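You operate a simulated robot arm through the tools that you are given. There is no shell and no other tool. Be economical: measure what you need, move in short steps, check, and stop when the job is done.

You run a simulated two-armed robot. Do the job below in one go: nothing can be reset, and whatever is moved stays where it is left.

JOB
Roll the bowl in and pump the kettle up to its blue band.
Fine: latch the bowl, lower the pump, tighten the hose clamp before you open the hose valve, and stop the pump in the band.
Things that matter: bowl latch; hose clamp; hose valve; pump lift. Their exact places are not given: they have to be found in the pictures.

The check looks at the end state, three seconds after you hand in, the way a careful person would. Anything else that was tipped, shoved, dropped, spilled or broken makes it a failure.

ROBOT AND FRAMES
Two 7-joint arms with two-finger grippers on one trunk, on a base that drives. Base frame: it is fixed to the floor where the robot stands at the start and does not move with it; the origin is under the middle of the robot, x ahead of it, y to its left, z up. Lengths are in mm, angles in degrees, forces in N, time in s.
The left shoulder is at the start at [33, 161, 1181], the right one opposite. With the tool pointing down near the work surface each hand reaches from about 100 to 680 mm from the robot's upright axis, wherever it stands, measured 20 degrees to its own side. Places, roughly: bowl latch [1000, -500, 700]; hose clamp [1000, 400, 1100]; hose valve [1100, 100, 1200]; pump lift [1500, 100, 1000]. Payload 2.45 kg a hand.
The TCP of each hand is the grasp point between the finger pads, 26 mm short of the fingertips. In the tool frame z runs along the fingers and y along their closing line. Largest opening 96 mm; the body of the gripper starts 69 mm behind the TCP.
Orientation is that of the tool frame in the base frame, as [roll, pitch, yaw] about the fixed x, y, z axes, in that order (R = Rz(yaw) Ry(pitch) Rx(roll)). With the fingers straight down and closing along the base's y, the tool's x points along the base's -x, its y along +y and its z along -z.

CONTROLS
- The arms move only by the tool move_arm. It takes "left_plan", "right_plan" or both (then of equal length, played together; a hand with none holds still); each is a list of rows, each a list of 3 entries, a list of its own where there are three numbers: the shift along the tool's x, y, z in mm, then the turn, a rotation vector about the tool's x, y, z in degrees, then the gripper command, from -1 (fully open) to 1 (shut), values between in proportion. In form: [[[tx, ty, tz], [wx, wy, wz], grip], ...]. A call has 1 to 8 rows; each row shifts and turns the commanded pose from where the row before left it, along the tool's axes as they then stand. Rows are played at 5 a second. More than 50 mm and 8.6 degrees between two rows, or a gripper value outside its range, and nothing of the call is played. Where a pose cannot be reached the arm comes as near as it can. A force on the tool above 60 N (or 10 N above the force at the start of the call, whichever is more), or a blocked arm, ends the call early, and 0.2 s more pass. Each finger halts on what it meets, pressing with about 33 N; the grip force reading is that of the motor and also rises with nothing between the fingers. The clock runs only during rows and for 0.2 s after the last one: add rows that do not move to give the fingers time. The reply holds the time, the measured pose of the TCP, the force on the tool along the base axes, the opening and the grip force, in the units named above and with some noise, with the torque about the TCP (base axes, N m) and any sound that the robot's microphone picked up.
- Cameras (640 x 400 px; columns grow to the right, rows downward): "scene" is now at [96.9, 17.7, 1693.4]; the picture's right is [0.14, -0.99, -0.00], its down [-0.56, -0.08, -0.82] and it looks along [0.82, 0.12, -0.57] (base axes); focal length 262 px, centre (320, 200). "left" rides on the left gripper at [82, -3, -98] in its tool frame; the picture's right is [0.04, 1.00, 0.00], its down [-0.73, 0.03, -0.68] and it looks along [-0.68, 0.03, 0.73] (tool axes); focal length 256 px, centre (320, 200). "right" rides on the right gripper at [82, 3, -98] in its tool frame; the picture's right is [-0.04, 1.00, 0.00], its down [-0.73, -0.03, -0.68] and it looks along [-0.68, -0.03, 0.73] (tool axes); focal length 256 px, centre (320, 200).
- snapshot(camera): a new picture of that camera. No time passes.
- move_column(by): slides the trunk up (or, below 0, down) by that many mm; the arms and the scene camera ride with it, the base frame stays. It gives what a move gives, with no picture.
- roll_base(legs): drives the robot by 1 to 6 legs, each [ahead, left, turn to the left] in mm, mm and degrees, along the robot's own axes; the way and the turn of a leg run together, so that a leg with both is an arc; at most 1500 mm and 180 degrees a leg. The arms and the cameras ride along, it lands a little off, and it stops where it bumps. It gives what a move gives.
- turn_head(pan, tilt): turns the head with the scene camera to pan (to the left, within 120 degrees either way) and tilt (down, from -29 to 69), counted from straight ahead of the robot. It gives what a move gives.
- measure_at(camera, pixels): for up to 12 pixels [column, row] of the newest picture of that camera ("zoom" is the newest enlarged one), the place [x, y, z] in the base frame of the surface seen there, good to about 3 mm, but the place of the scene camera against the robot may be out by one fixed shift of up to 18 mm in any direction. No time passes.
- zoom(camera, box): a new picture of the part [left, top, right, bottom] of that camera's present view, enlarged. No time passes.
- sign_off(): hands the job in; it is judged then, once.

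Go step by step. Measure first, check grasps and placings, and put right what went wrong. The budget is 80 turns and 62 pictures, counting those below and the enlarged ones. Unless the task says otherwise, let go and move clear before handing in, and close with one line.

The tools are called after "Emit:" as name(argument=value, ...) on one line, values as JSON. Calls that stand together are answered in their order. move_arm: Moves the arms, as the interface text tells. Its arguments: {"type":"object","properties":{"left_plan":{"type":"array","items":{"type":"array"}},"right_plan":{"type":"array","items":{"type":"array"}}},"required":[]} The other tools are called the same way: move_column (by) slides the trunk up or down; roll_base (legs) drives the base; turn_head (pan, tilt) turns the head that bears the scene camera; snapshot (camera) takes a picture; measure_at (camera, pixels) gives the place of the surface under pixels of a picture; zoom (camera, box) takes an enlarged picture of a part of a camera's view; sign_off () hands the job in.

At the start:

```text
time: 0.0
left_tcp_pos: [420.3, 170.6, 1443.8]
left_tool_rot: [-180.0, 0.0, -179.9]
left_force: [-0.6, -0.8, -0.1]
left_ft_torque: [-0.02, 0.03, 0.01]
left_gripper_width: 96.0
left_grasp_force: 0.1
right_tcp_pos: [480.0, -207.6, 1349.4]
right_tool_rot: [-180.0, -0.1, -180.0]
right_force: [0.0, 0.3, 0.3]
right_ft_torque: [-0.01, 0.02, 0.02]
right_gripper_width: 96.4
right_grasp_force: 0.0
trunk travel left (down, up): [-350.0, 217.0]
robot x, y, heading: [0.5, 1.3, 0.1]
head pan, tilt: [8.3, 34.3]
```

scene: 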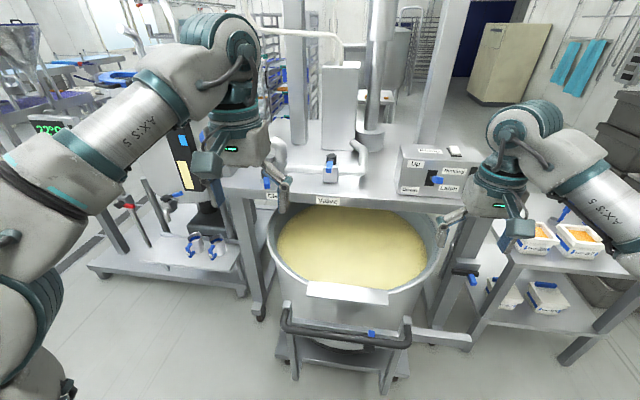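
right: 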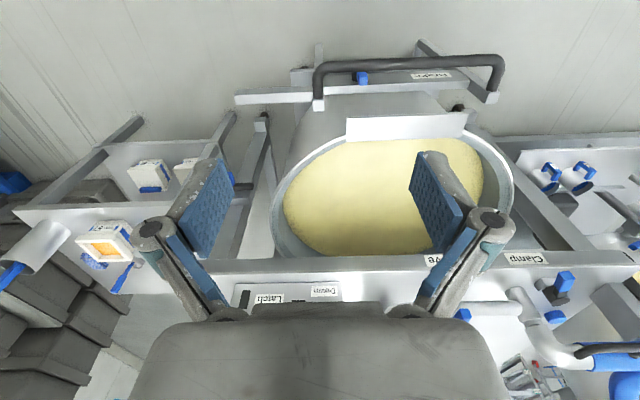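
left: 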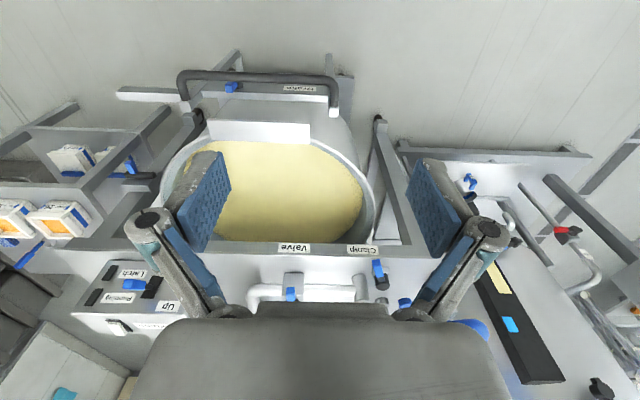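

The scene shows a bowl on a trolley with a handle at about (345,340), a panel at (440,170), valve at (330,165), and a gauge with a yellow/blue strip at (183,160). I'll enlarge these parts first.

Emit:
zoom(camera="scene", box=[380, 130, 500, 205])

Emit:
zoom(camera="scene", box=[240, 220, 500, 390])

Emit:
zoom(camera="scene", box=[220, 60, 400, 210])

```text
5.33 times, centred on (440, 168) of scene
```

zoom: 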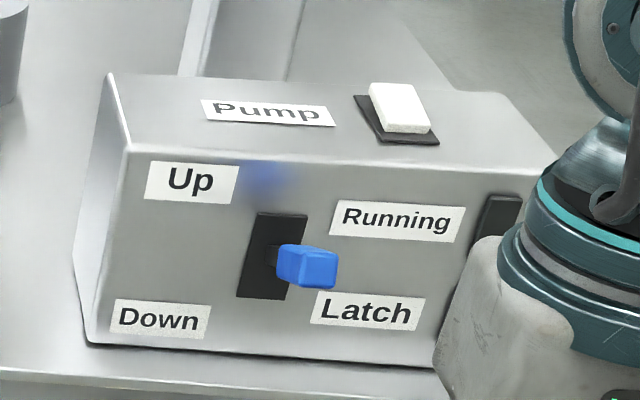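

```text
2.35 times, centred on (370, 305) of scene
```

zoom: 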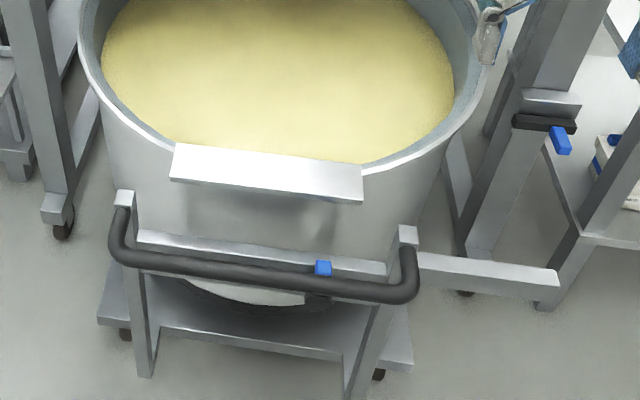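

```text
2.67 times, centred on (310, 135) of scene
```

zoom: 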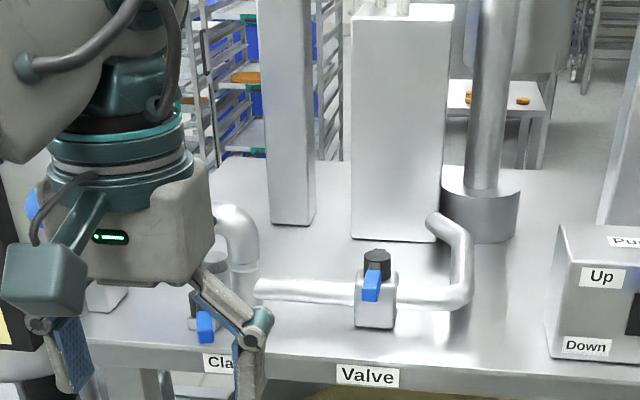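

The panel has a pump lift rocker (Up/Down), a white pump button, and Running/Latch lamps. The bowl handle carries a blue tab and label, so I'll read the labels from the wrist views and measure the key points.

Emit:
zoom(camera="right", box=[220, 30, 520, 217])

Emit:
zoom(camera="left", box=[440, 140, 640, 400])

Emit:
zoom(camera="left", box=[170, 50, 370, 130])

Emit:
zoom(camera="left", box=[60, 225, 440, 345])

Emit:
measure_at(camera="scene", pixels=[[285, 330], [345, 340], [405, 340], [370, 333], [346, 293], [462, 272], [473, 280], [330, 172], [331, 155], [437, 179], [455, 151], [315, 370]])

```text
2.13 times, centred on (370, 124) of right
```

zoom: 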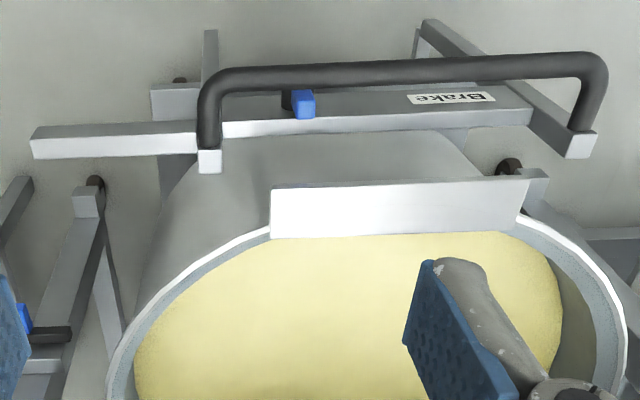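

```text
1.54 times, centred on (540, 270) of left
```

zoom: 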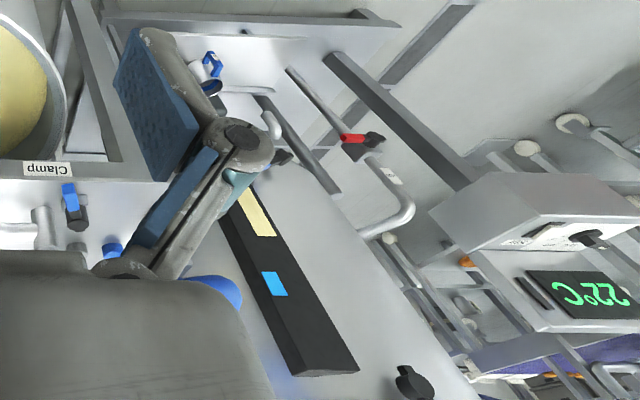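

```text
3.20 times, centred on (270, 90) of left
```

zoom: 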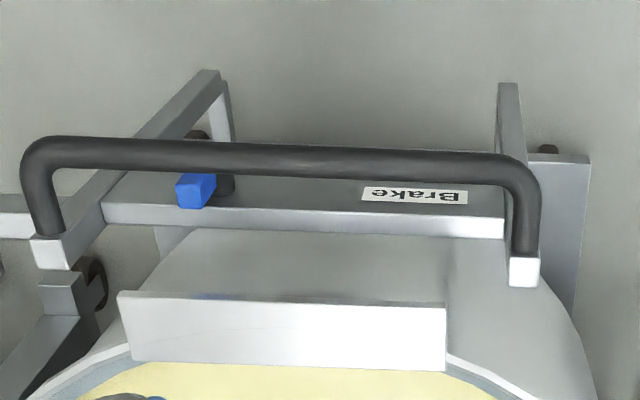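

```text
1.68 times, centred on (250, 285) of left
```

zoom: 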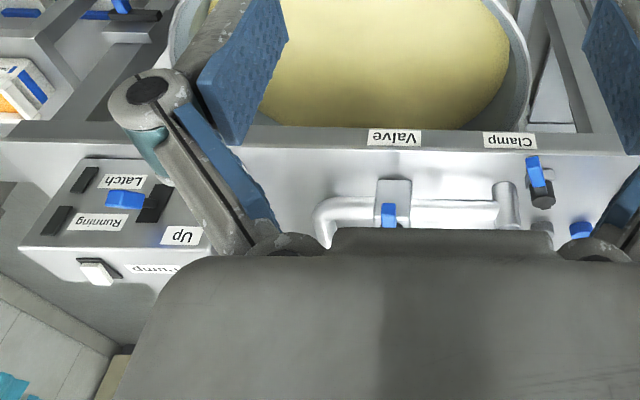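

```text
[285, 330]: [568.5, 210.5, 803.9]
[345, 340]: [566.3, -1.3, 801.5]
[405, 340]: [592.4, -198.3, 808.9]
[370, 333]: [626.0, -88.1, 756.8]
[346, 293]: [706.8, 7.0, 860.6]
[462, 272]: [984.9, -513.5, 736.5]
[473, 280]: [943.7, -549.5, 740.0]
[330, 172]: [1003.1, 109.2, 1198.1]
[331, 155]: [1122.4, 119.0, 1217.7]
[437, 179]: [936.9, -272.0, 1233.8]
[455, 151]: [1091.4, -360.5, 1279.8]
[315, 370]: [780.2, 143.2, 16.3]
```

The brake is a blue tab on the trolley crossbar under the handle, near [626,-88,757]; the latch is a black bar with a blue tip near [985,-513,737]. I'll look left for the kettle gauge, and right and lower for the latch.

Emit:
move_arm(left_plan=[[[0, 0, 40], [0, 0, 0], -1], [[0, 0, 40], [0, 0, 0], -1], [[0, 0, 40], [0, 0, 0], -1], [[0, 0, 40], [0, 0, 0], -1], [[0, 0, 40], [0, 0, 0], -1], [[40, 0, 0], [0, 0, 0], -1], [[40, 0, 0], [0, 0, 0], -1], [[0, 0, 0], [0, 0, 0], -1]], right_plan=[[[0, 0, 40], [0, 0, 0], -1], [[0, 0, 40], [0, 0, 0], -1], [[0, 0, 40], [0, 0, 0], -1], [[40, 0, 40], [0, 0, 0], -1], [[40, 0, 40], [0, 0, 0], -1], [[40, 0, 0], [0, 0, 0], -1], [[40, 0, 0], [0, 0, 0], -1], [[0, 0, 0], [0, 0, 0], -1]])

Emit:
turn_head(pan=15, tilt=25)

Emit:
snapshot(camera="scene")

```text
refused: row 4 steps farther than a row can; nothing moved
```

```text
time: 0.7
left_tcp_pos: [416.3, 170.1, 1443.8]
left_tool_rot: [179.9, 0.2, -179.9]
left_force: [-0.1, 0.2, -0.2]
left_ft_torque: [0.01, 0.0, 0.0]
left_gripper_width: 95.8
left_grasp_force: 0.1
right_tcp_pos: [476.0, -207.8, 1350.7]
right_tool_rot: [-180.0, 0.2, 180.0]
right_force: [-0.1, -0.7, 0.4]
right_ft_torque: [-0.04, 0.03, 0.03]
right_gripper_width: 95.9
right_grasp_force: 0.1
trunk travel left (down, up): [-350.0, 217.0]
robot x, y, heading: [0.5, 0.8, -0.1]
head pan, tilt: [15.0, 25.0]
```

```text
51 pictures are left
```

scene: 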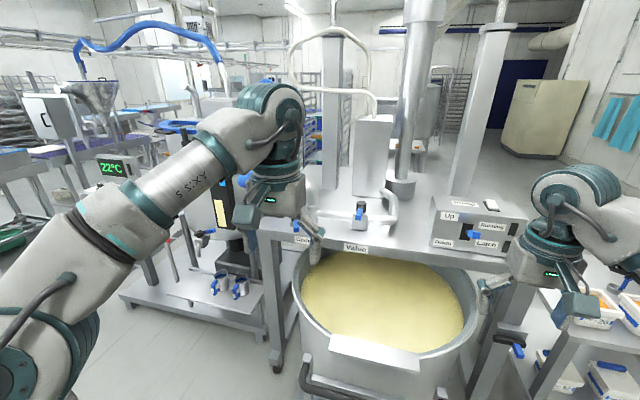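

The left arm hides the gauge foot, but that can wait. I'll bring the right hand down near the brake for a close look, and lower the left hand out of the scene view.

Emit:
move_arm(left_plan=[[[0, 0, 49], [0, 0, 0], -1], [[0, 0, 49], [0, 0, 0], -1], [[0, 0, 49], [0, 0, 0], -1], [[0, 0, 49], [0, 0, 0], -1], [[0, 0, 49], [0, 0, 0], -1], [[0, 0, 49], [0, 0, 0], -1], [[0, 0, 49], [0, 0, 0], -1], [[0, 0, 49], [0, 0, 0], -1]], right_plan=[[[0, 10, 48], [0, 0, 0], -1], [[0, 10, 48], [0, 0, 0], -1], [[0, 10, 48], [0, 0, 0], -1], [[0, 10, 48], [0, 0, 0], -1], [[0, 10, 48], [0, 0, 0], -1], [[0, 10, 48], [0, 0, 0], -1], [[-10, 10, 48], [0, 0, 0], -1], [[-10, 10, 48], [0, 0, 0], -1]])

Emit:
snapshot(camera="right")

Emit:
snapshot(camera="scene")

```text
time: 2.5
left_tcp_pos: [416.7, 173.7, 1051.8]
left_tool_rot: [-179.9, 0.2, 180.0]
left_force: [-0.5, 0.9, -0.1]
left_ft_torque: [0.0, 0.0, 0.01]
left_gripper_width: 96.1
left_grasp_force: 0.0
right_tcp_pos: [498.1, -126.1, 965.4]
right_tool_rot: [-179.9, 0.1, 180.0]
right_force: [-0.8, 0.2, -0.5]
right_ft_torque: [-0.01, 0.07, -0.01]
right_gripper_width: 96.0
right_grasp_force: 0.0
trunk travel left (down, up): [-350.0, 217.0]
robot x, y, heading: [-2.3, -0.0, 0.1]
head pan, tilt: [15.0, 25.0]
```

```text
50 pictures are left
```

right: 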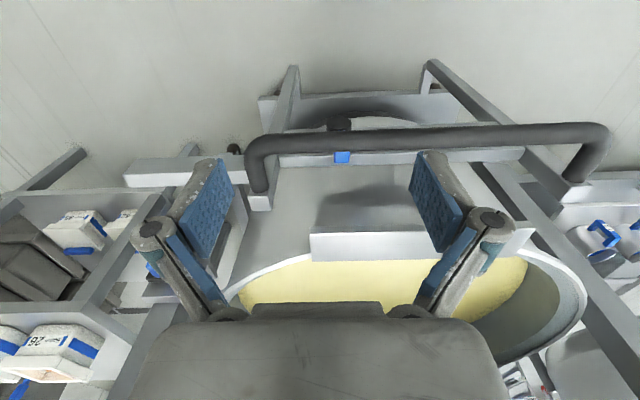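

```text
49 pictures are left
```

scene: 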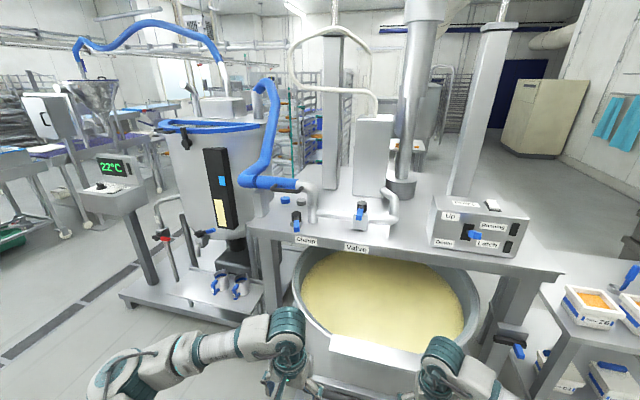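

Now the scene is clear: kettle with gauge at (222,190), blue hose ending at (285,186), clamp at (297,220), valve at (360,212), panel at (480,225). I'll enlarge and measure these.

Emit:
zoom(camera="scene", box=[180, 135, 400, 265])

Emit:
measure_at(camera="scene", pixels=[[297, 226], [297, 214], [285, 186], [300, 187], [285, 200], [361, 214], [361, 204], [472, 235], [493, 206], [222, 181], [220, 215], [515, 230]])

Emit:
measure_at(camera="right", pixels=[[342, 157], [340, 122], [342, 136], [280, 145], [570, 135], [430, 137], [150, 170], [235, 150], [262, 185], [370, 245], [240, 165], [155, 270]])

Emit:
zoom(camera="right", box=[270, 90, 430, 190])

```text
2.91 times, centred on (290, 200) of scene
```

zoom: 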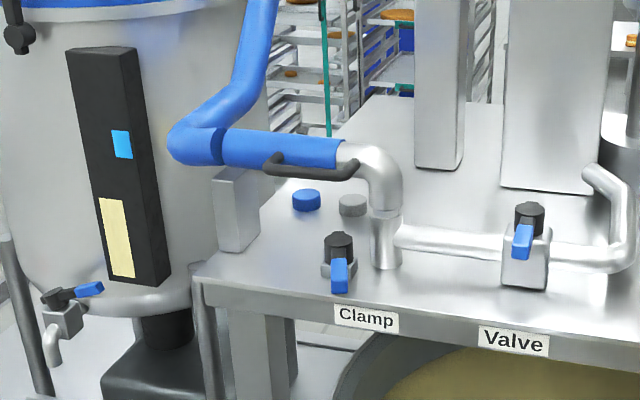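

```text
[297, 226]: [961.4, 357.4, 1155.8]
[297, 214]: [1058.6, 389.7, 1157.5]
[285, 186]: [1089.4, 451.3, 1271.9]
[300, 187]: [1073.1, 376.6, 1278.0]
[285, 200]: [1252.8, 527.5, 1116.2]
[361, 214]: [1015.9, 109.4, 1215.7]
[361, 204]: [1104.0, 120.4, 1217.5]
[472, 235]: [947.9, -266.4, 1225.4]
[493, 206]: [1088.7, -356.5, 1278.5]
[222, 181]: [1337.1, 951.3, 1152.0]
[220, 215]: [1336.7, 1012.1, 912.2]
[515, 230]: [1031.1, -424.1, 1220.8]
```

```text
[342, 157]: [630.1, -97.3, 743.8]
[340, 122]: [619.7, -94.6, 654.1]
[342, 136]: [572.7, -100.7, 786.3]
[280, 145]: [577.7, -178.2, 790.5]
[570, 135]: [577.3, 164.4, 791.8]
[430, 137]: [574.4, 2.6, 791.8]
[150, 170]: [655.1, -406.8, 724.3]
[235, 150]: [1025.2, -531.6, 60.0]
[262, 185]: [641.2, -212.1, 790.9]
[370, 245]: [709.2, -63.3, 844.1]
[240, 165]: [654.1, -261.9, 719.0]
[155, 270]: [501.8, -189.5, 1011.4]
```

```text
4.00 times, centred on (350, 140) of right
```

zoom: 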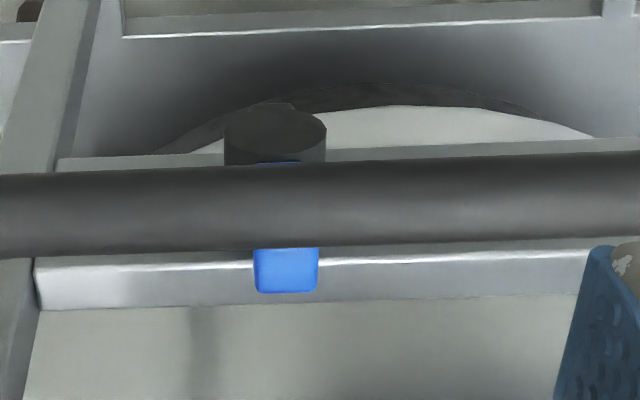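

The brake's blue tab is at about [630,-97,744] by the right camera, with a dark hub below it in front of the crossbar. I'll lower the right hand in front of the handle to look under it.

Emit:
move_arm(right_plan=[[[30, 5, 30], [0, 0, 0], -1], [[30, 5, 30], [0, 0, 0], -1], [[0, 0, 45], [0, 0, 0], -1], [[0, 0, 30], [0, 0, 0], -1], [[0, 0, 0], [0, 0, 0], -1]])

Emit:
snapshot(camera="right")

Emit:
zoom(camera="right", box=[240, 90, 440, 215])

```text
time: 3.7
left_tcp_pos: [417.0, 171.5, 1052.7]
left_tool_rot: [-179.9, 0.2, -180.0]
left_force: [-0.3, 0.0, -0.4]
left_ft_torque: [0.0, -0.01, 0.02]
left_gripper_width: 96.1
left_grasp_force: 0.1
right_tcp_pos: [436.4, -118.2, 832.1]
right_tool_rot: [179.9, 0.1, -180.0]
right_force: [0.7, 0.9, -0.1]
right_ft_torque: [-0.01, -0.01, -0.01]
right_gripper_width: 96.0
right_grasp_force: 0.0
trunk travel left (down, up): [-350.0, 217.0]
robot x, y, heading: [2.7, -1.0, -0.3]
head pan, tilt: [15.0, 25.0]
```

```text
46 pictures are left
```

right: 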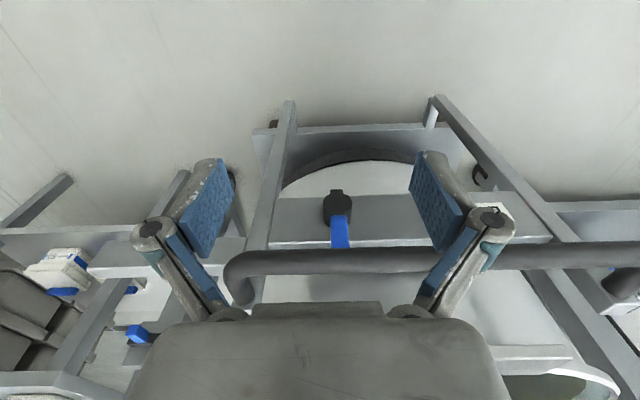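

```text
3.20 times, centred on (340, 152) of right
```

zoom: 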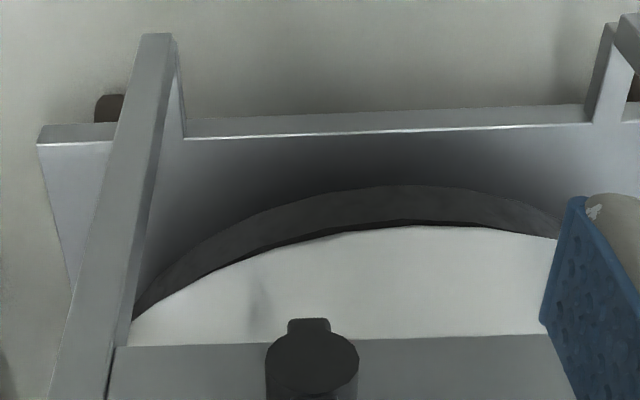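

The brake is a hub at (338,205) facing the robot, with a blue lever upward (340,232) and a black nub below. I'll measure them.

Emit:
zoom(camera="right", box=[290, 175, 390, 260])

Emit:
measure_at(camera="right", pixels=[[338, 205], [340, 222], [340, 240], [336, 192], [300, 225], [380, 225], [300, 215], [400, 260], [275, 262], [130, 333], [155, 235], [128, 290]])

```text
4.71 times, centred on (340, 218) of right
```

zoom: 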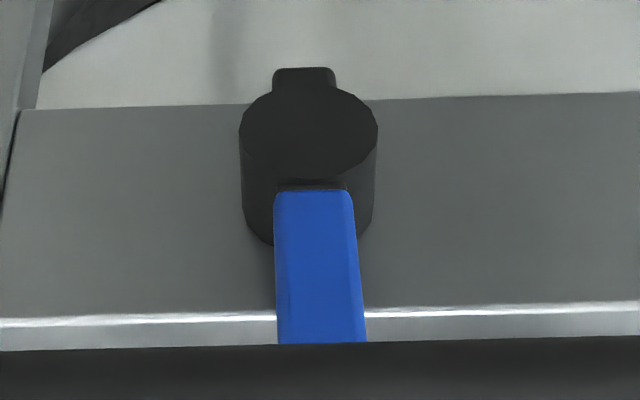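

```text
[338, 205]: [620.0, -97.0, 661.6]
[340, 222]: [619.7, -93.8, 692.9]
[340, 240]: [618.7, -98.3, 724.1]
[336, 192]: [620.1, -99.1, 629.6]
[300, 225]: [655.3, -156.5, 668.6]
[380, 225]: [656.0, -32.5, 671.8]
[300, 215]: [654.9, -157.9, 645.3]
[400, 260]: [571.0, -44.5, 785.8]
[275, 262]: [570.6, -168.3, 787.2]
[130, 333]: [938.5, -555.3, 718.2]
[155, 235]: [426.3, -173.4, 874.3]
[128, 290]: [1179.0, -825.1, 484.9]
```

The handle bar is at about x 571–595, z ~777. I'll put both hands (shut) behind the handle at y ±130 and test gently whether the trolley is braked.

Emit:
move_arm(left_plan=[[[0, -8, 45], [0, 0, 0], 1], [[0, -8, 45], [0, 0, 0], 1], [[0, -8, 45], [0, 0, 0], 1], [[0, -8, 45], [0, 0, 0], 1], [[0, -8, 45], [0, 0, 0], 1], [[-20, 0, 42], [0, 0, 0], 1], [[0, 0, 0], [0, 0, 0], 1]], right_plan=[[[0, -3, 20], [0, 0, 0], 1], [[0, -3, 22], [0, 0, 0], 1], [[0, -3, 0], [0, 0, 0], 1], [[0, -3, 0], [0, 0, 0], 1], [[0, 0, 0], [0, 0, 0], 1], [[0, 0, 0], [0, 0, 0], 1], [[0, 0, 0], [0, 0, 0], 1]])

Emit:
move_arm(left_plan=[[[-40, 0, 0], [0, 0, 0], 1], [[-40, 0, 0], [0, 0, 0], 1], [[-20, 0, 0], [0, 0, 0], 1], [[-10, 0, 0], [0, 0, 0], 1], [[-10, 0, 0], [0, 0, 0], 1], [[-10, 0, 0], [0, 0, 0], 1], [[0, 0, 0], [0, 0, 0], 1]], right_plan=[[[-40, 0, 0], [0, 0, 0], 1], [[-40, 0, 0], [0, 0, 0], 1], [[-20, 0, 0], [0, 0, 0], 1], [[-10, 0, 0], [0, 0, 0], 1], [[-10, 0, 0], [0, 0, 0], 1], [[-10, 0, 0], [0, 0, 0], 1], [[0, 0, 0], [0, 0, 0], 1]])

```text
time: 5.3
left_tcp_pos: [437.9, 132.1, 785.2]
left_tool_rot: [180.0, 0.2, -179.9]
left_force: [0.6, -0.1, -0.7]
left_ft_torque: [0.02, -0.04, -0.01]
left_gripper_width: 0.0
left_grasp_force: 28.1
right_tcp_pos: [436.7, -129.2, 791.1]
right_tool_rot: [180.0, 0.2, 179.9]
right_force: [-0.2, -1.1, 0.2]
right_ft_torque: [0.0, -0.02, -0.02]
right_gripper_width: 0.1
right_grasp_force: 28.2
trunk travel left (down, up): [-350.0, 217.0]
robot x, y, heading: [-1.2, 0.7, 0.3]
head pan, tilt: [15.0, 25.0]
```

```text
time: 6.9
left_tcp_pos: [570.0, 130.6, 785.8]
left_tool_rot: [-179.9, 0.2, -179.9]
left_force: [-0.2, 0.7, 0.2]
left_ft_torque: [-0.02, 0.0, 0.03]
left_gripper_width: 0.0
left_grasp_force: 28.6
right_tcp_pos: [568.3, -128.8, 789.2]
right_tool_rot: [180.0, 0.0, 180.0]
right_force: [-0.2, -0.6, -0.7]
right_ft_torque: [0.01, 0.0, 0.0]
right_gripper_width: 0.1
right_grasp_force: 28.5
trunk travel left (down, up): [-350.0, 217.0]
robot x, y, heading: [0.9, 3.5, 0.1]
head pan, tilt: [15.0, 25.0]
```

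There is no force at x=570, where contact was expected. I'll look to see whether the trolley moved or the fingers aren't touching yet.

Emit:
snapshot(camera="right")

Emit:
measure_at(camera="right", pixels=[[400, 200], [450, 200], [340, 170], [370, 240], [250, 200]])

```text
43 pictures are left
```

right: 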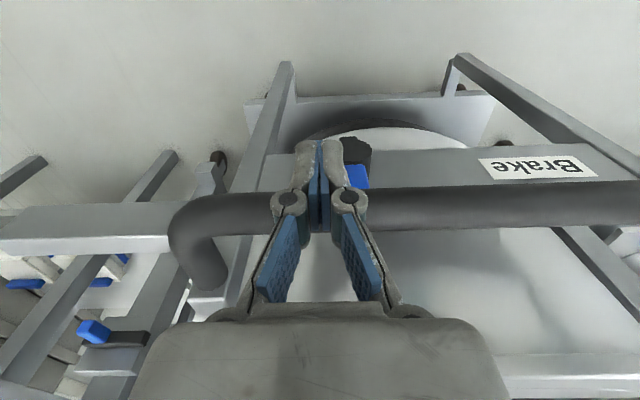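

```text
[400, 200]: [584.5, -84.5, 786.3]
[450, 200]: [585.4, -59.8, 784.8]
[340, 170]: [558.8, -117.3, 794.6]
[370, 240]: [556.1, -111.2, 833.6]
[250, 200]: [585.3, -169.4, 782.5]
```

Emit:
measure_at(camera="right", pixels=[[357, 150], [357, 178], [535, 167], [420, 162], [100, 240]])

Emit:
move_arm(left_plan=[[[-10, 0, 0], [0, 0, 0], 1], [[-10, 0, 0], [0, 0, 0], 1], [[0, 0, 0], [0, 0, 0], 1]], right_plan=[[[-10, 0, 0], [0, 0, 0], 1], [[-10, 0, 0], [0, 0, 0], 1], [[0, 0, 0], [0, 0, 0], 1]])

Emit:
zoom(camera="right", box=[160, 100, 480, 300])

Emit:
measure_at(camera="right", pixels=[[357, 150], [400, 200], [450, 200], [420, 162], [100, 240]])

```text
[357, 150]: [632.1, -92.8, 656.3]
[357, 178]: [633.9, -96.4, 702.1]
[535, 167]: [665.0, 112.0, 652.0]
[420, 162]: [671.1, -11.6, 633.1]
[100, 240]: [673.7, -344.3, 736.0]
```

```text
time: 7.7
left_tcp_pos: [589.6, 129.6, 786.5]
left_tool_rot: [-179.9, 0.2, -179.9]
left_force: [-0.7, 0.4, 0.8]
left_ft_torque: [0.02, 0.04, -0.02]
left_gripper_width: 0.3
left_grasp_force: 28.9
right_tcp_pos: [587.7, -129.4, 790.4]
right_tool_rot: [-180.0, 0.0, 180.0]
right_force: [-0.7, -0.1, 0.2]
right_ft_torque: [0.01, -0.03, 0.01]
right_gripper_width: 0.1
right_grasp_force: 29.4
trunk travel left (down, up): [-350.0, 217.0]
robot x, y, heading: [3.1, 1.7, 0.1]
head pan, tilt: [15.0, 25.0]
```

```text
2.00 times, centred on (320, 200) of right
```

zoom: 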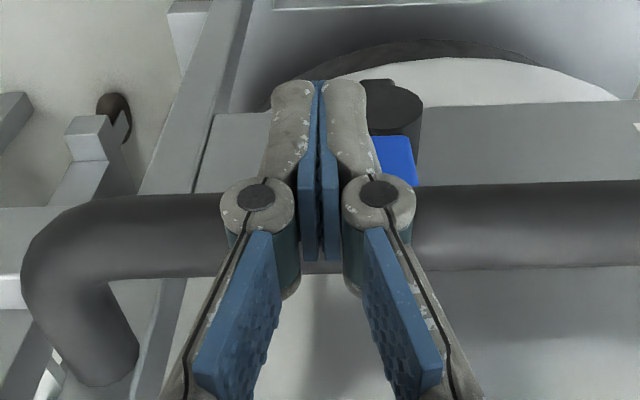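

```text
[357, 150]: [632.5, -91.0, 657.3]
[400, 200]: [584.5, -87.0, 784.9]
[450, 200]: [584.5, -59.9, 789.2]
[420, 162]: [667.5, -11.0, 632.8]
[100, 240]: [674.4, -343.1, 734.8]
```

The fingers keep the same place against the handle while the force stays near zero, so the trolley seems to roll freely. I'll check in the zoom picture.

Emit:
measure_at(camera="zoom", pixels=[[395, 100], [395, 150], [500, 220], [550, 220], [20, 240]])

```text
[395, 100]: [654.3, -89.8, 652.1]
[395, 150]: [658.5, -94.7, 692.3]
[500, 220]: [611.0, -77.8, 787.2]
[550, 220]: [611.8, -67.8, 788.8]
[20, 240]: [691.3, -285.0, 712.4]
```

The trolley rolls freely: the brake hub went from x=620 to 654. Before going on I'll look at the latch and the trolley's side arm to learn the distance.

Emit:
turn_head(pan=-25, tilt=45)

Emit:
snapshot(camera="scene")

Emit:
zoom(camera="scene", box=[270, 150, 430, 250])

```text
time: 8.8
left_tcp_pos: [587.9, 130.0, 785.1]
left_tool_rot: [-179.8, 0.1, -180.0]
left_force: [-0.6, 0.6, 1.3]
left_ft_torque: [0.01, -0.01, 0.0]
left_gripper_width: 0.1
left_grasp_force: 28.4
right_tcp_pos: [588.1, -129.8, 789.4]
right_tool_rot: [180.0, 0.2, 180.0]
right_force: [-0.8, 0.0, 0.0]
right_ft_torque: [0.02, 0.0, 0.0]
right_gripper_width: 0.1
right_grasp_force: 28.2
trunk travel left (down, up): [-350.0, 217.0]
robot x, y, heading: [-0.8, 0.6, 0.0]
head pan, tilt: [-25.0, 45.0]
```

```text
41 pictures are left
```

scene: 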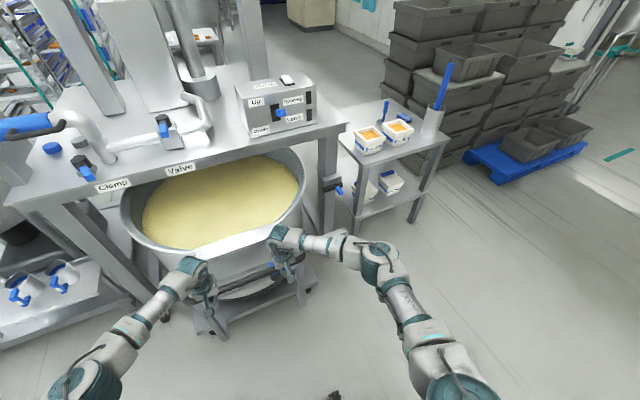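

```text
4.00 times, centred on (350, 200) of scene
```

zoom: 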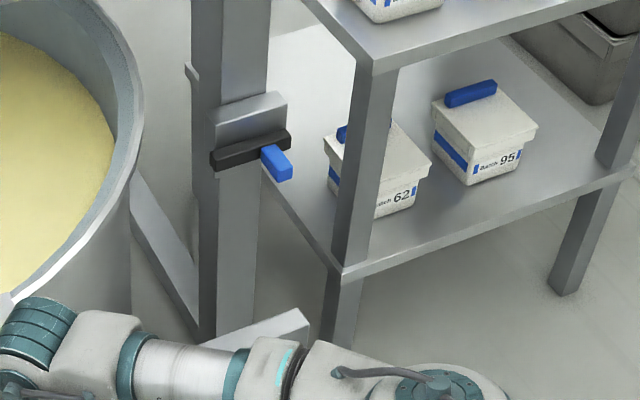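

Emit:
measure_at(camera="zoom", pixels=[[245, 110], [220, 162], [285, 145], [275, 160], [285, 175], [240, 200], [240, 300], [300, 325], [250, 330], [195, 75]])

Emit:
snapshot(camera="right")

Emit:
zoom(camera="right", box=[0, 180, 200, 400])

```text
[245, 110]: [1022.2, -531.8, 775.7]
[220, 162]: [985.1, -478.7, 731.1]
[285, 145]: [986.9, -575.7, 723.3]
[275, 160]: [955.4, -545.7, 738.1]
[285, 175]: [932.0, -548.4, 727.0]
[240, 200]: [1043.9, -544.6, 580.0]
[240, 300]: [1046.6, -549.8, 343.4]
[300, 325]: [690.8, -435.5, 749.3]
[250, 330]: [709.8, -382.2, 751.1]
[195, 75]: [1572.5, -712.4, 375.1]
```

```text
39 pictures are left
```

right: 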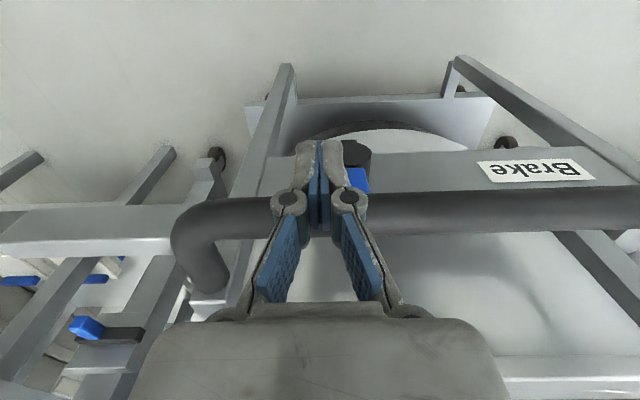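

```text
1.82 times, centred on (100, 290) of right
```

zoom: 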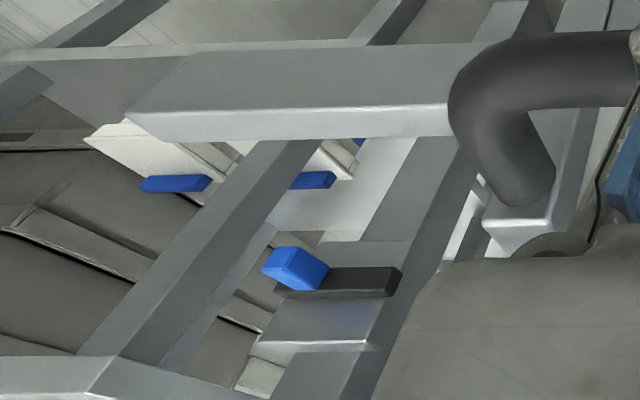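

The trolley's side arm (x~677–712, z~736) should come up to the bracket near x~985. I'll push 100 mm with the base, then look at the latch from closer.

Emit:
roll_base(legs=[[60, 0, 0], [40, 0, 0]])

Emit:
move_arm(right_plan=[[[30, 0, 0], [0, 0, 0], 1], [[10, 0, -45], [0, 0, 0], 1], [[0, -40, -25], [0, 0, 0], 1], [[0, -45, -20], [0, 0, 0], 1], [[0, -45, -20], [0, 0, 0], 1], [[0, -45, -20], [0, 0, 0], 1], [[0, -45, -20], [0, 0, 0], 1], [[0, -45, 0], [0, 0, 0], 1]])

Emit:
snapshot(camera="right")

```text
time: 10.2
left_tcp_pos: [686.0, 130.6, 787.8]
left_tool_rot: [179.9, 0.4, -179.9]
left_force: [0.0, -0.3, -0.5]
left_ft_torque: [-0.01, 0.01, 0.02]
left_gripper_width: 0.1
left_grasp_force: 28.3
right_tcp_pos: [685.3, -129.5, 792.9]
right_tool_rot: [179.9, 0.4, -179.8]
right_force: [1.2, 0.3, -0.3]
right_ft_torque: [0.0, -0.01, -0.02]
right_gripper_width: 0.1
right_grasp_force: 28.2
trunk travel left (down, up): [-350.0, 217.0]
robot x, y, heading: [100.4, -1.3, 0.0]
head pan, tilt: [-25.0, 45.0]
```

```text
time: 12.0
left_tcp_pos: [688.4, 128.9, 788.3]
left_tool_rot: [179.9, 0.3, -179.9]
left_force: [0.0, -0.3, -0.1]
left_ft_torque: [0.02, 0.03, -0.03]
left_gripper_width: 0.3
left_grasp_force: 28.3
right_tcp_pos: [644.5, -396.1, 940.9]
right_tool_rot: [179.9, 0.2, -180.0]
right_force: [0.4, 0.0, -0.2]
right_ft_torque: [0.01, 0.02, 0.03]
right_gripper_width: 0.0
right_grasp_force: 28.4
trunk travel left (down, up): [-350.0, 217.0]
robot x, y, heading: [101.2, -1.8, 0.1]
head pan, tilt: [-25.0, 45.0]
```

```text
37 pictures are left
```

right: 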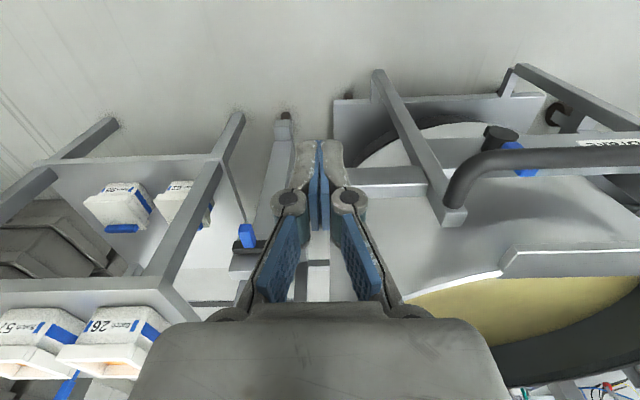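

Emit:
zoom(camera="right", box=[190, 180, 330, 310])

Emit:
measure_at(camera="right", pixels=[[236, 247], [262, 246], [247, 228], [247, 240], [236, 262], [255, 280], [395, 180], [395, 190], [440, 215], [520, 172], [352, 180], [270, 190]])

```text
3.08 times, centred on (260, 245) of right
```

zoom: 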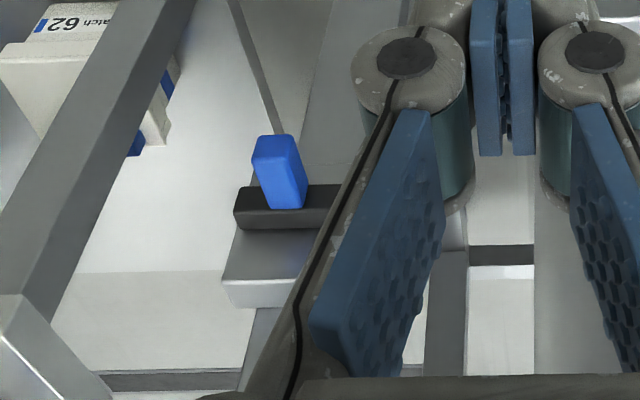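

```text
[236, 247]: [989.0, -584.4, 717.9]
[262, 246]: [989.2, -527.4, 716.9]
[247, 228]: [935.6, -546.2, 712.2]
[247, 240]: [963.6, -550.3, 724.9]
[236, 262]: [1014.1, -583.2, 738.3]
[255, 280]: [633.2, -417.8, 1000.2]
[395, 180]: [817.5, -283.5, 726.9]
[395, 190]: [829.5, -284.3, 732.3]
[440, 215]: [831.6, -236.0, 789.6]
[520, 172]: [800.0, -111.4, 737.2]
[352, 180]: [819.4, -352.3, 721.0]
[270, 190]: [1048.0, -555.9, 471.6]
```

The trolley coasted: brake tab now x~800, so about +180 mm in all. The latch looks like a sliding bolt (black bar at x~985, y −478…−585, z~718, blue knob at y −548). I'll pull the hands back, drive closer, then push slowly with the arms.

Emit:
move_arm(left_plan=[[[40, 0, 0], [0, 0, 0], 1], [[40, 0, 0], [0, 0, 0], 1], [[40, 0, 0], [0, 0, 0], 1], [[30, 0, 0], [0, 0, 0], 1], [[0, 0, 0], [0, 0, 0], 1], [[0, 0, 0], [0, 0, 0], 1], [[0, 0, 0], [0, 0, 0], 1]], right_plan=[[[36, 0, 20], [0, 0, 0], 1], [[35, 0, 20], [0, 0, 0], 1], [[35, 20, 20], [0, 0, 0], 1], [[0, 45, 20], [0, 0, 0], 1], [[0, 45, 20], [0, 0, 0], 1], [[0, 45, 20], [0, 0, 0], 1], [[0, 45, 15], [0, 0, 0], 1]])

Emit:
move_arm(right_plan=[[[0, 40, 10], [0, 0, 0], 1], [[0, 25, 6], [0, 0, 0], 1], [[0, 0, 0], [0, 0, 0], 1]])

Emit:
roll_base(legs=[[160, 0, 0]])

Emit:
turn_head(pan=-15, tilt=45)

Emit:
snapshot(camera="scene")

```text
time: 13.6
left_tcp_pos: [536.7, 130.3, 786.4]
left_tool_rot: [-179.8, 0.3, -180.0]
left_force: [-0.4, -0.6, -0.8]
left_ft_torque: [-0.01, 0.02, 0.01]
left_gripper_width: 0.0
left_grasp_force: 28.8
right_tcp_pos: [539.5, -193.1, 806.3]
right_tool_rot: [-179.9, 0.3, -180.0]
right_force: [0.1, 0.8, -0.1]
right_ft_torque: [0.0, -0.01, 0.0]
right_gripper_width: 0.0
right_grasp_force: 28.5
trunk travel left (down, up): [-350.0, 217.0]
robot x, y, heading: [101.8, 1.6, 0.0]
head pan, tilt: [-25.0, 45.0]
```

```text
time: 14.4
left_tcp_pos: [536.6, 131.5, 787.1]
left_tool_rot: [-179.9, 0.4, -180.0]
left_force: [0.1, -0.2, -0.3]
left_ft_torque: [0.03, 0.0, 0.0]
left_gripper_width: 0.0
left_grasp_force: 28.9
right_tcp_pos: [538.8, -126.7, 791.5]
right_tool_rot: [-179.9, 0.2, -179.8]
right_force: [0.7, -0.1, -0.8]
right_ft_torque: [0.01, 0.0, 0.01]
right_gripper_width: 0.0
right_grasp_force: 28.0
trunk travel left (down, up): [-350.0, 217.0]
robot x, y, heading: [99.5, -1.3, -0.4]
head pan, tilt: [-25.0, 45.0]
```

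```text
time: 15.8
left_tcp_pos: [697.2, 130.3, 787.2]
left_tool_rot: [-179.9, 0.3, -179.9]
left_force: [-0.1, -0.3, -0.1]
left_ft_torque: [0.01, 0.0, 0.01]
left_gripper_width: 0.0
left_grasp_force: 28.4
right_tcp_pos: [699.5, -128.6, 791.7]
right_tool_rot: [-179.9, 0.3, -179.8]
right_force: [0.0, 0.5, -1.1]
right_ft_torque: [0.0, -0.01, 0.02]
right_gripper_width: 0.0
right_grasp_force: 28.7
trunk travel left (down, up): [-350.0, 217.0]
robot x, y, heading: [260.4, 0.9, 0.1]
head pan, tilt: [-25.0, 45.0]
```

```text
time: 16.6
left_tcp_pos: [696.0, 131.0, 789.2]
left_tool_rot: [180.0, 0.5, -179.8]
left_force: [0.1, 0.3, 0.1]
left_ft_torque: [0.01, 0.02, 0.0]
left_gripper_width: 0.1
left_grasp_force: 28.1
right_tcp_pos: [697.9, -128.4, 792.7]
right_tool_rot: [180.0, 0.4, -179.8]
right_force: [-0.3, 0.0, -0.9]
right_ft_torque: [0.05, 0.03, -0.03]
right_gripper_width: 0.0
right_grasp_force: 29.3
trunk travel left (down, up): [-350.0, 217.0]
robot x, y, heading: [261.1, 1.2, -0.0]
head pan, tilt: [-15.0, 45.0]
```

```text
35 pictures are left
```

scene: 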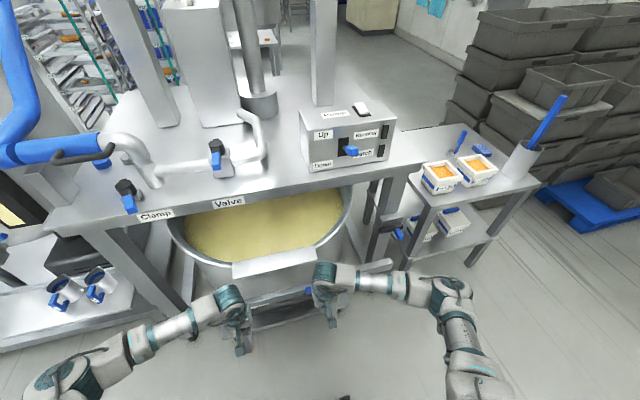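

Hands are at x~698 and the handle at about x 750. I'll push slowly.

Emit:
move_arm(left_plan=[[[-15, 0, 0], [0, 0, 0], 1], [[-15, 0, 0], [0, 0, 0], 1], [[-12, 0, 0], [0, 0, 0], 1], [[-12, 0, 0], [0, 0, 0], 1], [[-12, 0, 0], [0, 0, 0], 1], [[-12, 0, 0], [0, 0, 0], 1], [[-12, 0, 0], [0, 0, 0], 1], [[-10, 0, 0], [0, 0, 0], 1]], right_plan=[[[-15, 0, 0], [0, 0, 0], 1], [[-15, 0, 0], [0, 0, 0], 1], [[-12, 0, 0], [0, 0, 0], 1], [[-12, 0, 0], [0, 0, 0], 1], [[-12, 0, 0], [0, 0, 0], 1], [[-12, 0, 0], [0, 0, 0], 1], [[-12, 0, 0], [0, 0, 0], 1], [[-10, 0, 0], [0, 0, 0], 1]])

Emit:
snapshot(camera="right")

Emit:
measure_at(camera="right", pixels=[[357, 170], [450, 200], [100, 240], [120, 240]])

```text
time: 18.4
left_tcp_pos: [797.0, 130.3, 789.9]
left_tool_rot: [-180.0, 0.5, -179.9]
left_force: [-0.3, -0.6, -0.9]
left_ft_torque: [0.0, 0.05, 0.0]
left_gripper_width: 0.2
left_grasp_force: 29.2
right_tcp_pos: [800.7, -128.4, 794.5]
right_tool_rot: [179.9, 0.6, 180.0]
right_force: [0.5, 0.1, -0.4]
right_ft_torque: [-0.04, 0.01, 0.01]
right_gripper_width: 0.0
right_grasp_force: 28.4
trunk travel left (down, up): [-350.0, 217.0]
robot x, y, heading: [259.9, 0.3, 0.1]
head pan, tilt: [-15.0, 45.0]
```

```text
34 pictures are left
```

right: 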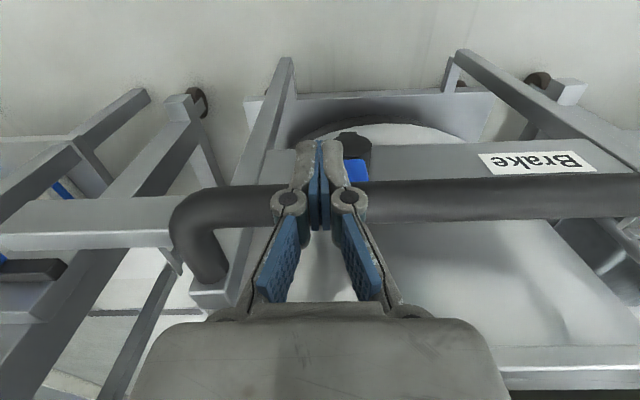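

```text
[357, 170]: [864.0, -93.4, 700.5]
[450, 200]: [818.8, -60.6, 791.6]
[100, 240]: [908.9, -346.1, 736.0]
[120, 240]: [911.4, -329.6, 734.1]
```

The trolley is now about +244 mm. I'll check the arm end against the bolt before continuing.

Emit:
measure_at(camera="right", pixels=[[4, 240], [4, 215], [30, 242], [30, 220], [62, 268], [30, 270], [62, 275]])

Emit:
zoom(camera="scene", box=[340, 180, 480, 290])

```text
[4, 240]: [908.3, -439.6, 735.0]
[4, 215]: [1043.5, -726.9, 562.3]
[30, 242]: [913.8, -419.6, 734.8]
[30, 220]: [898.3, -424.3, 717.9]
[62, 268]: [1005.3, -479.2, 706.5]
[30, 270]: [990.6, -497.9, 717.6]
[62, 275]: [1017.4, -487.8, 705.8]
```

```text
3.64 times, centred on (410, 235) of scene
```

zoom: 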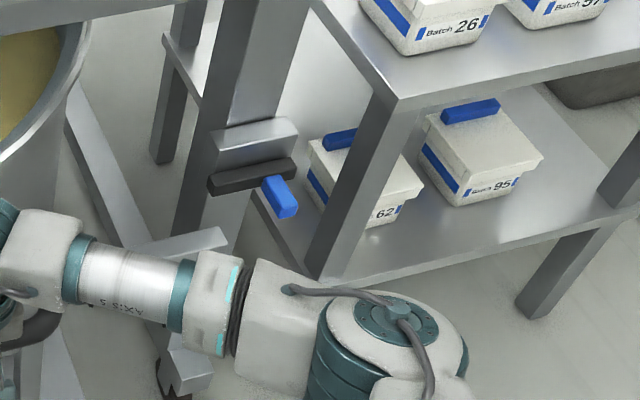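

Arm end at y~−440 clears the bolt (inner end y −479). I'll keep pushing slowly until it meets a stop.

Emit:
move_arm(left_plan=[[[-10, 0, 0], [0, 0, 0], 1], [[-10, 0, 0], [0, 0, 0], 1], [[-10, 0, 0], [0, 0, 0], 1], [[-10, 0, 0], [0, 0, 0], 1], [[-10, 0, 0], [0, 0, 0], 1], [[-10, 0, 0], [0, 0, 0], 1], [[-10, 0, 0], [0, 0, 0], 1], [[0, 0, 0], [0, 0, 0], 1]], right_plan=[[[-10, 0, 0], [0, 0, 0], 1], [[-10, 0, 0], [0, 0, 0], 1], [[-10, 0, 0], [0, 0, 0], 1], [[-10, 0, 0], [0, 0, 0], 1], [[-10, 0, 0], [0, 0, 0], 1], [[-10, 0, 0], [0, 0, 0], 1], [[-10, 0, 0], [0, 0, 0], 1], [[0, 0, 0], [0, 0, 0], 1]])

Emit:
snapshot(camera="right")

Emit:
measure_at(camera="right", pixels=[[357, 170], [450, 200], [100, 240], [30, 220], [62, 268]])

```text
time: 20.2
left_tcp_pos: [867.4, 130.1, 789.2]
left_tool_rot: [180.0, 0.5, 180.0]
left_force: [0.3, -0.1, 0.7]
left_ft_torque: [-0.01, -0.03, -0.01]
left_gripper_width: 0.1
left_grasp_force: 28.7
right_tcp_pos: [868.9, -127.8, 794.2]
right_tool_rot: [-179.9, 0.5, -179.9]
right_force: [-0.1, -1.2, -0.1]
right_ft_torque: [0.03, -0.03, -0.01]
right_gripper_width: 0.0
right_grasp_force: 28.9
trunk travel left (down, up): [-350.0, 217.0]
robot x, y, heading: [263.6, 2.3, -0.4]
head pan, tilt: [-15.0, 45.0]
```

```text
32 pictures are left
```

right: 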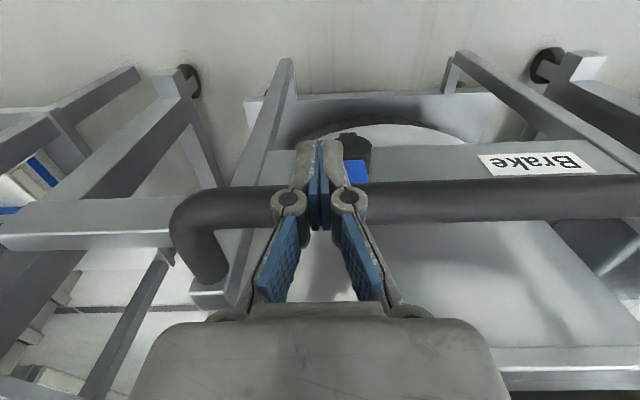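

```text
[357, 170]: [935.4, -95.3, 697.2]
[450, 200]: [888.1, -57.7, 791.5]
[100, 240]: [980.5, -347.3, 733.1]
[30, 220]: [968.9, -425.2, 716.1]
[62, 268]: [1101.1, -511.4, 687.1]
```

Displacement is ~315 with the arm front at x~969. I'll continue slowly.

Emit:
move_arm(left_plan=[[[-10, 0, 0], [0, 0, 0], 1], [[-10, 0, 0], [0, 0, 0], 1], [[-8, 0, 0], [0, 0, 0], 1], [[-8, 0, 0], [0, 0, 0], 1], [[-8, 0, 0], [0, 0, 0], 1], [[0, 0, 0], [0, 0, 0], 1]], right_plan=[[[-10, 0, 0], [0, 0, 0], 1], [[-10, 0, 0], [0, 0, 0], 1], [[-8, 0, 0], [0, 0, 0], 1], [[-8, 0, 0], [0, 0, 0], 1], [[-8, 0, 0], [0, 0, 0], 1], [[0, 0, 0], [0, 0, 0], 1]])

Emit:
snapshot(camera="scene")

Emit:
zoom(camera="scene", box=[320, 180, 460, 290])

```text
time: 21.6
left_tcp_pos: [912.3, 129.3, 789.1]
left_tool_rot: [180.0, 0.5, -180.0]
left_force: [0.2, 0.5, -0.9]
left_ft_torque: [0.0, -0.01, -0.02]
left_gripper_width: 0.0
left_grasp_force: 28.1
right_tcp_pos: [915.2, -129.2, 792.7]
right_tool_rot: [180.0, 0.5, -179.9]
right_force: [0.2, 1.0, -1.5]
right_ft_torque: [0.05, -0.02, -0.02]
right_gripper_width: 0.0
right_grasp_force: 28.6
trunk travel left (down, up): [-350.0, 217.0]
robot x, y, heading: [261.5, 2.7, -0.1]
head pan, tilt: [-15.0, 45.0]
```

```text
31 pictures are left
```

scene: 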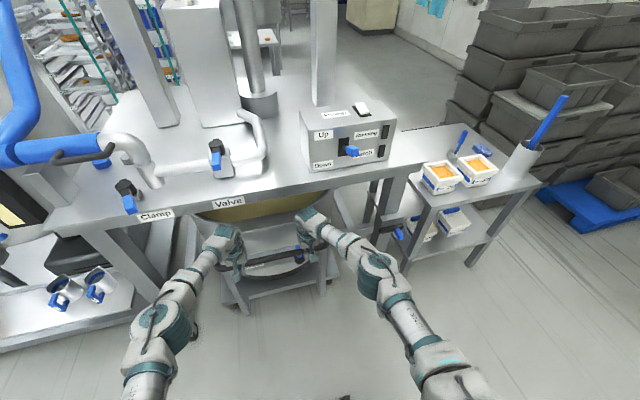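

```text
3.64 times, centred on (390, 235) of scene
```

zoom: 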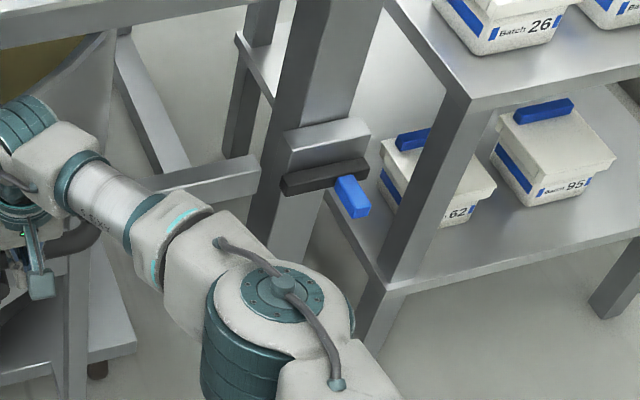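

Arm end is now near the bolt; front face ~x 1014. Hands are near reach limit, so I'll back them off 90 mm, drive 80 mm, and keep pushing.

Emit:
move_arm(left_plan=[[[45, 0, 0], [0, 0, 0], 1], [[45, 0, 0], [0, 0, 0], 1], [[0, 0, 0], [0, 0, 0], 1]], right_plan=[[[45, 0, 0], [0, 0, 0], 1], [[45, 0, 0], [0, 0, 0], 1], [[0, 0, 0], [0, 0, 0], 1]])

Emit:
roll_base(legs=[[80, 0, 0]])

Emit:
move_arm(left_plan=[[[-8, 0, 0], [0, 0, 0], 1], [[-8, 0, 0], [0, 0, 0], 1], [[-8, 0, 0], [0, 0, 0], 1], [[-8, 0, 0], [0, 0, 0], 1], [[-8, 0, 0], [0, 0, 0], 1], [[-8, 0, 0], [0, 0, 0], 1], [[0, 0, 0], [0, 0, 0], 1]], right_plan=[[[-8, 0, 0], [0, 0, 0], 1], [[-8, 0, 0], [0, 0, 0], 1], [[-8, 0, 0], [0, 0, 0], 1], [[-8, 0, 0], [0, 0, 0], 1], [[-8, 0, 0], [0, 0, 0], 1], [[-8, 0, 0], [0, 0, 0], 1], [[0, 0, 0], [0, 0, 0], 1]])

Emit:
snapshot(camera="right")

Emit:
measure_at(camera="right", pixels=[[357, 170], [450, 200], [100, 240], [30, 220]])

```text
time: 22.4
left_tcp_pos: [819.8, 131.3, 789.8]
left_tool_rot: [180.0, 0.4, -179.9]
left_force: [-0.4, 0.3, 0.1]
left_ft_torque: [0.01, 0.02, 0.02]
left_gripper_width: 0.0
left_grasp_force: 28.3
right_tcp_pos: [822.1, -127.6, 792.1]
right_tool_rot: [180.0, 0.3, -179.9]
right_force: [-0.4, -1.0, -0.6]
right_ft_torque: [-0.01, 0.04, -0.02]
right_gripper_width: 0.0
right_grasp_force: 28.3
trunk travel left (down, up): [-350.0, 217.0]
robot x, y, heading: [262.1, -1.7, -0.1]
head pan, tilt: [-15.0, 45.0]
```

```text
time: 23.4
left_tcp_pos: [899.7, 131.2, 790.4]
left_tool_rot: [-180.0, 0.5, -180.0]
left_force: [1.3, 0.5, 0.5]
left_ft_torque: [-0.01, 0.02, 0.01]
left_gripper_width: 0.0
left_grasp_force: 28.0
right_tcp_pos: [901.7, -128.8, 792.1]
right_tool_rot: [-179.9, 0.4, -179.8]
right_force: [-0.3, 0.0, 0.0]
right_ft_torque: [-0.04, 0.0, -0.01]
right_gripper_width: 0.0
right_grasp_force: 28.2
trunk travel left (down, up): [-350.0, 217.0]
robot x, y, heading: [341.5, -0.3, 0.1]
head pan, tilt: [-15.0, 45.0]
```

```text
time: 24.5
left_tcp_pos: [917.1, 129.6, 790.1]
left_tool_rot: [179.7, -0.7, 179.9]
left_force: [-21.3, 0.3, 7.2]
left_ft_torque: [0.28, 0.15, 0.0]
left_gripper_width: 5.8
left_grasp_force: 28.6
right_tcp_pos: [917.6, -126.9, 792.6]
right_tool_rot: [-179.8, -1.0, -179.4]
right_force: [-24.4, -2.2, 7.4]
right_ft_torque: [-0.17, 0.2, -0.05]
right_gripper_width: 5.9
right_grasp_force: 28.1
trunk travel left (down, up): [-350.0, 217.0]
robot x, y, heading: [340.4, 0.4, 0.1]
head pan, tilt: [-15.0, 45.0]
stopped in row 5 (right hand): the force on the tool passed its limit at 65 N (the readings are from after the stop); the commanded pose is now the measured one
```

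```text
29 pictures are left
```

right: 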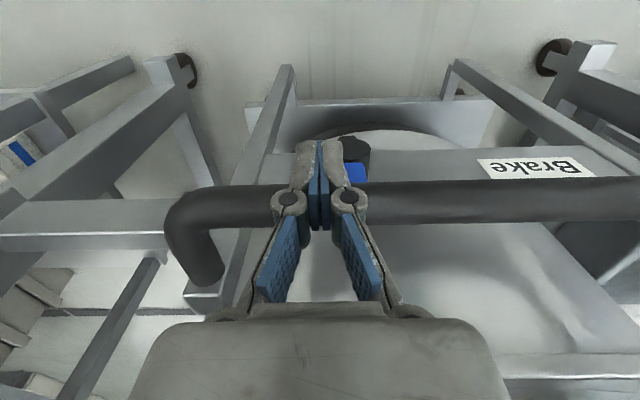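

```text
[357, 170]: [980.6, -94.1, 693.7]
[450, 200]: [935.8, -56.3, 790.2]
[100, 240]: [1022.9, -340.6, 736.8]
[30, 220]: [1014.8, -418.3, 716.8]
```

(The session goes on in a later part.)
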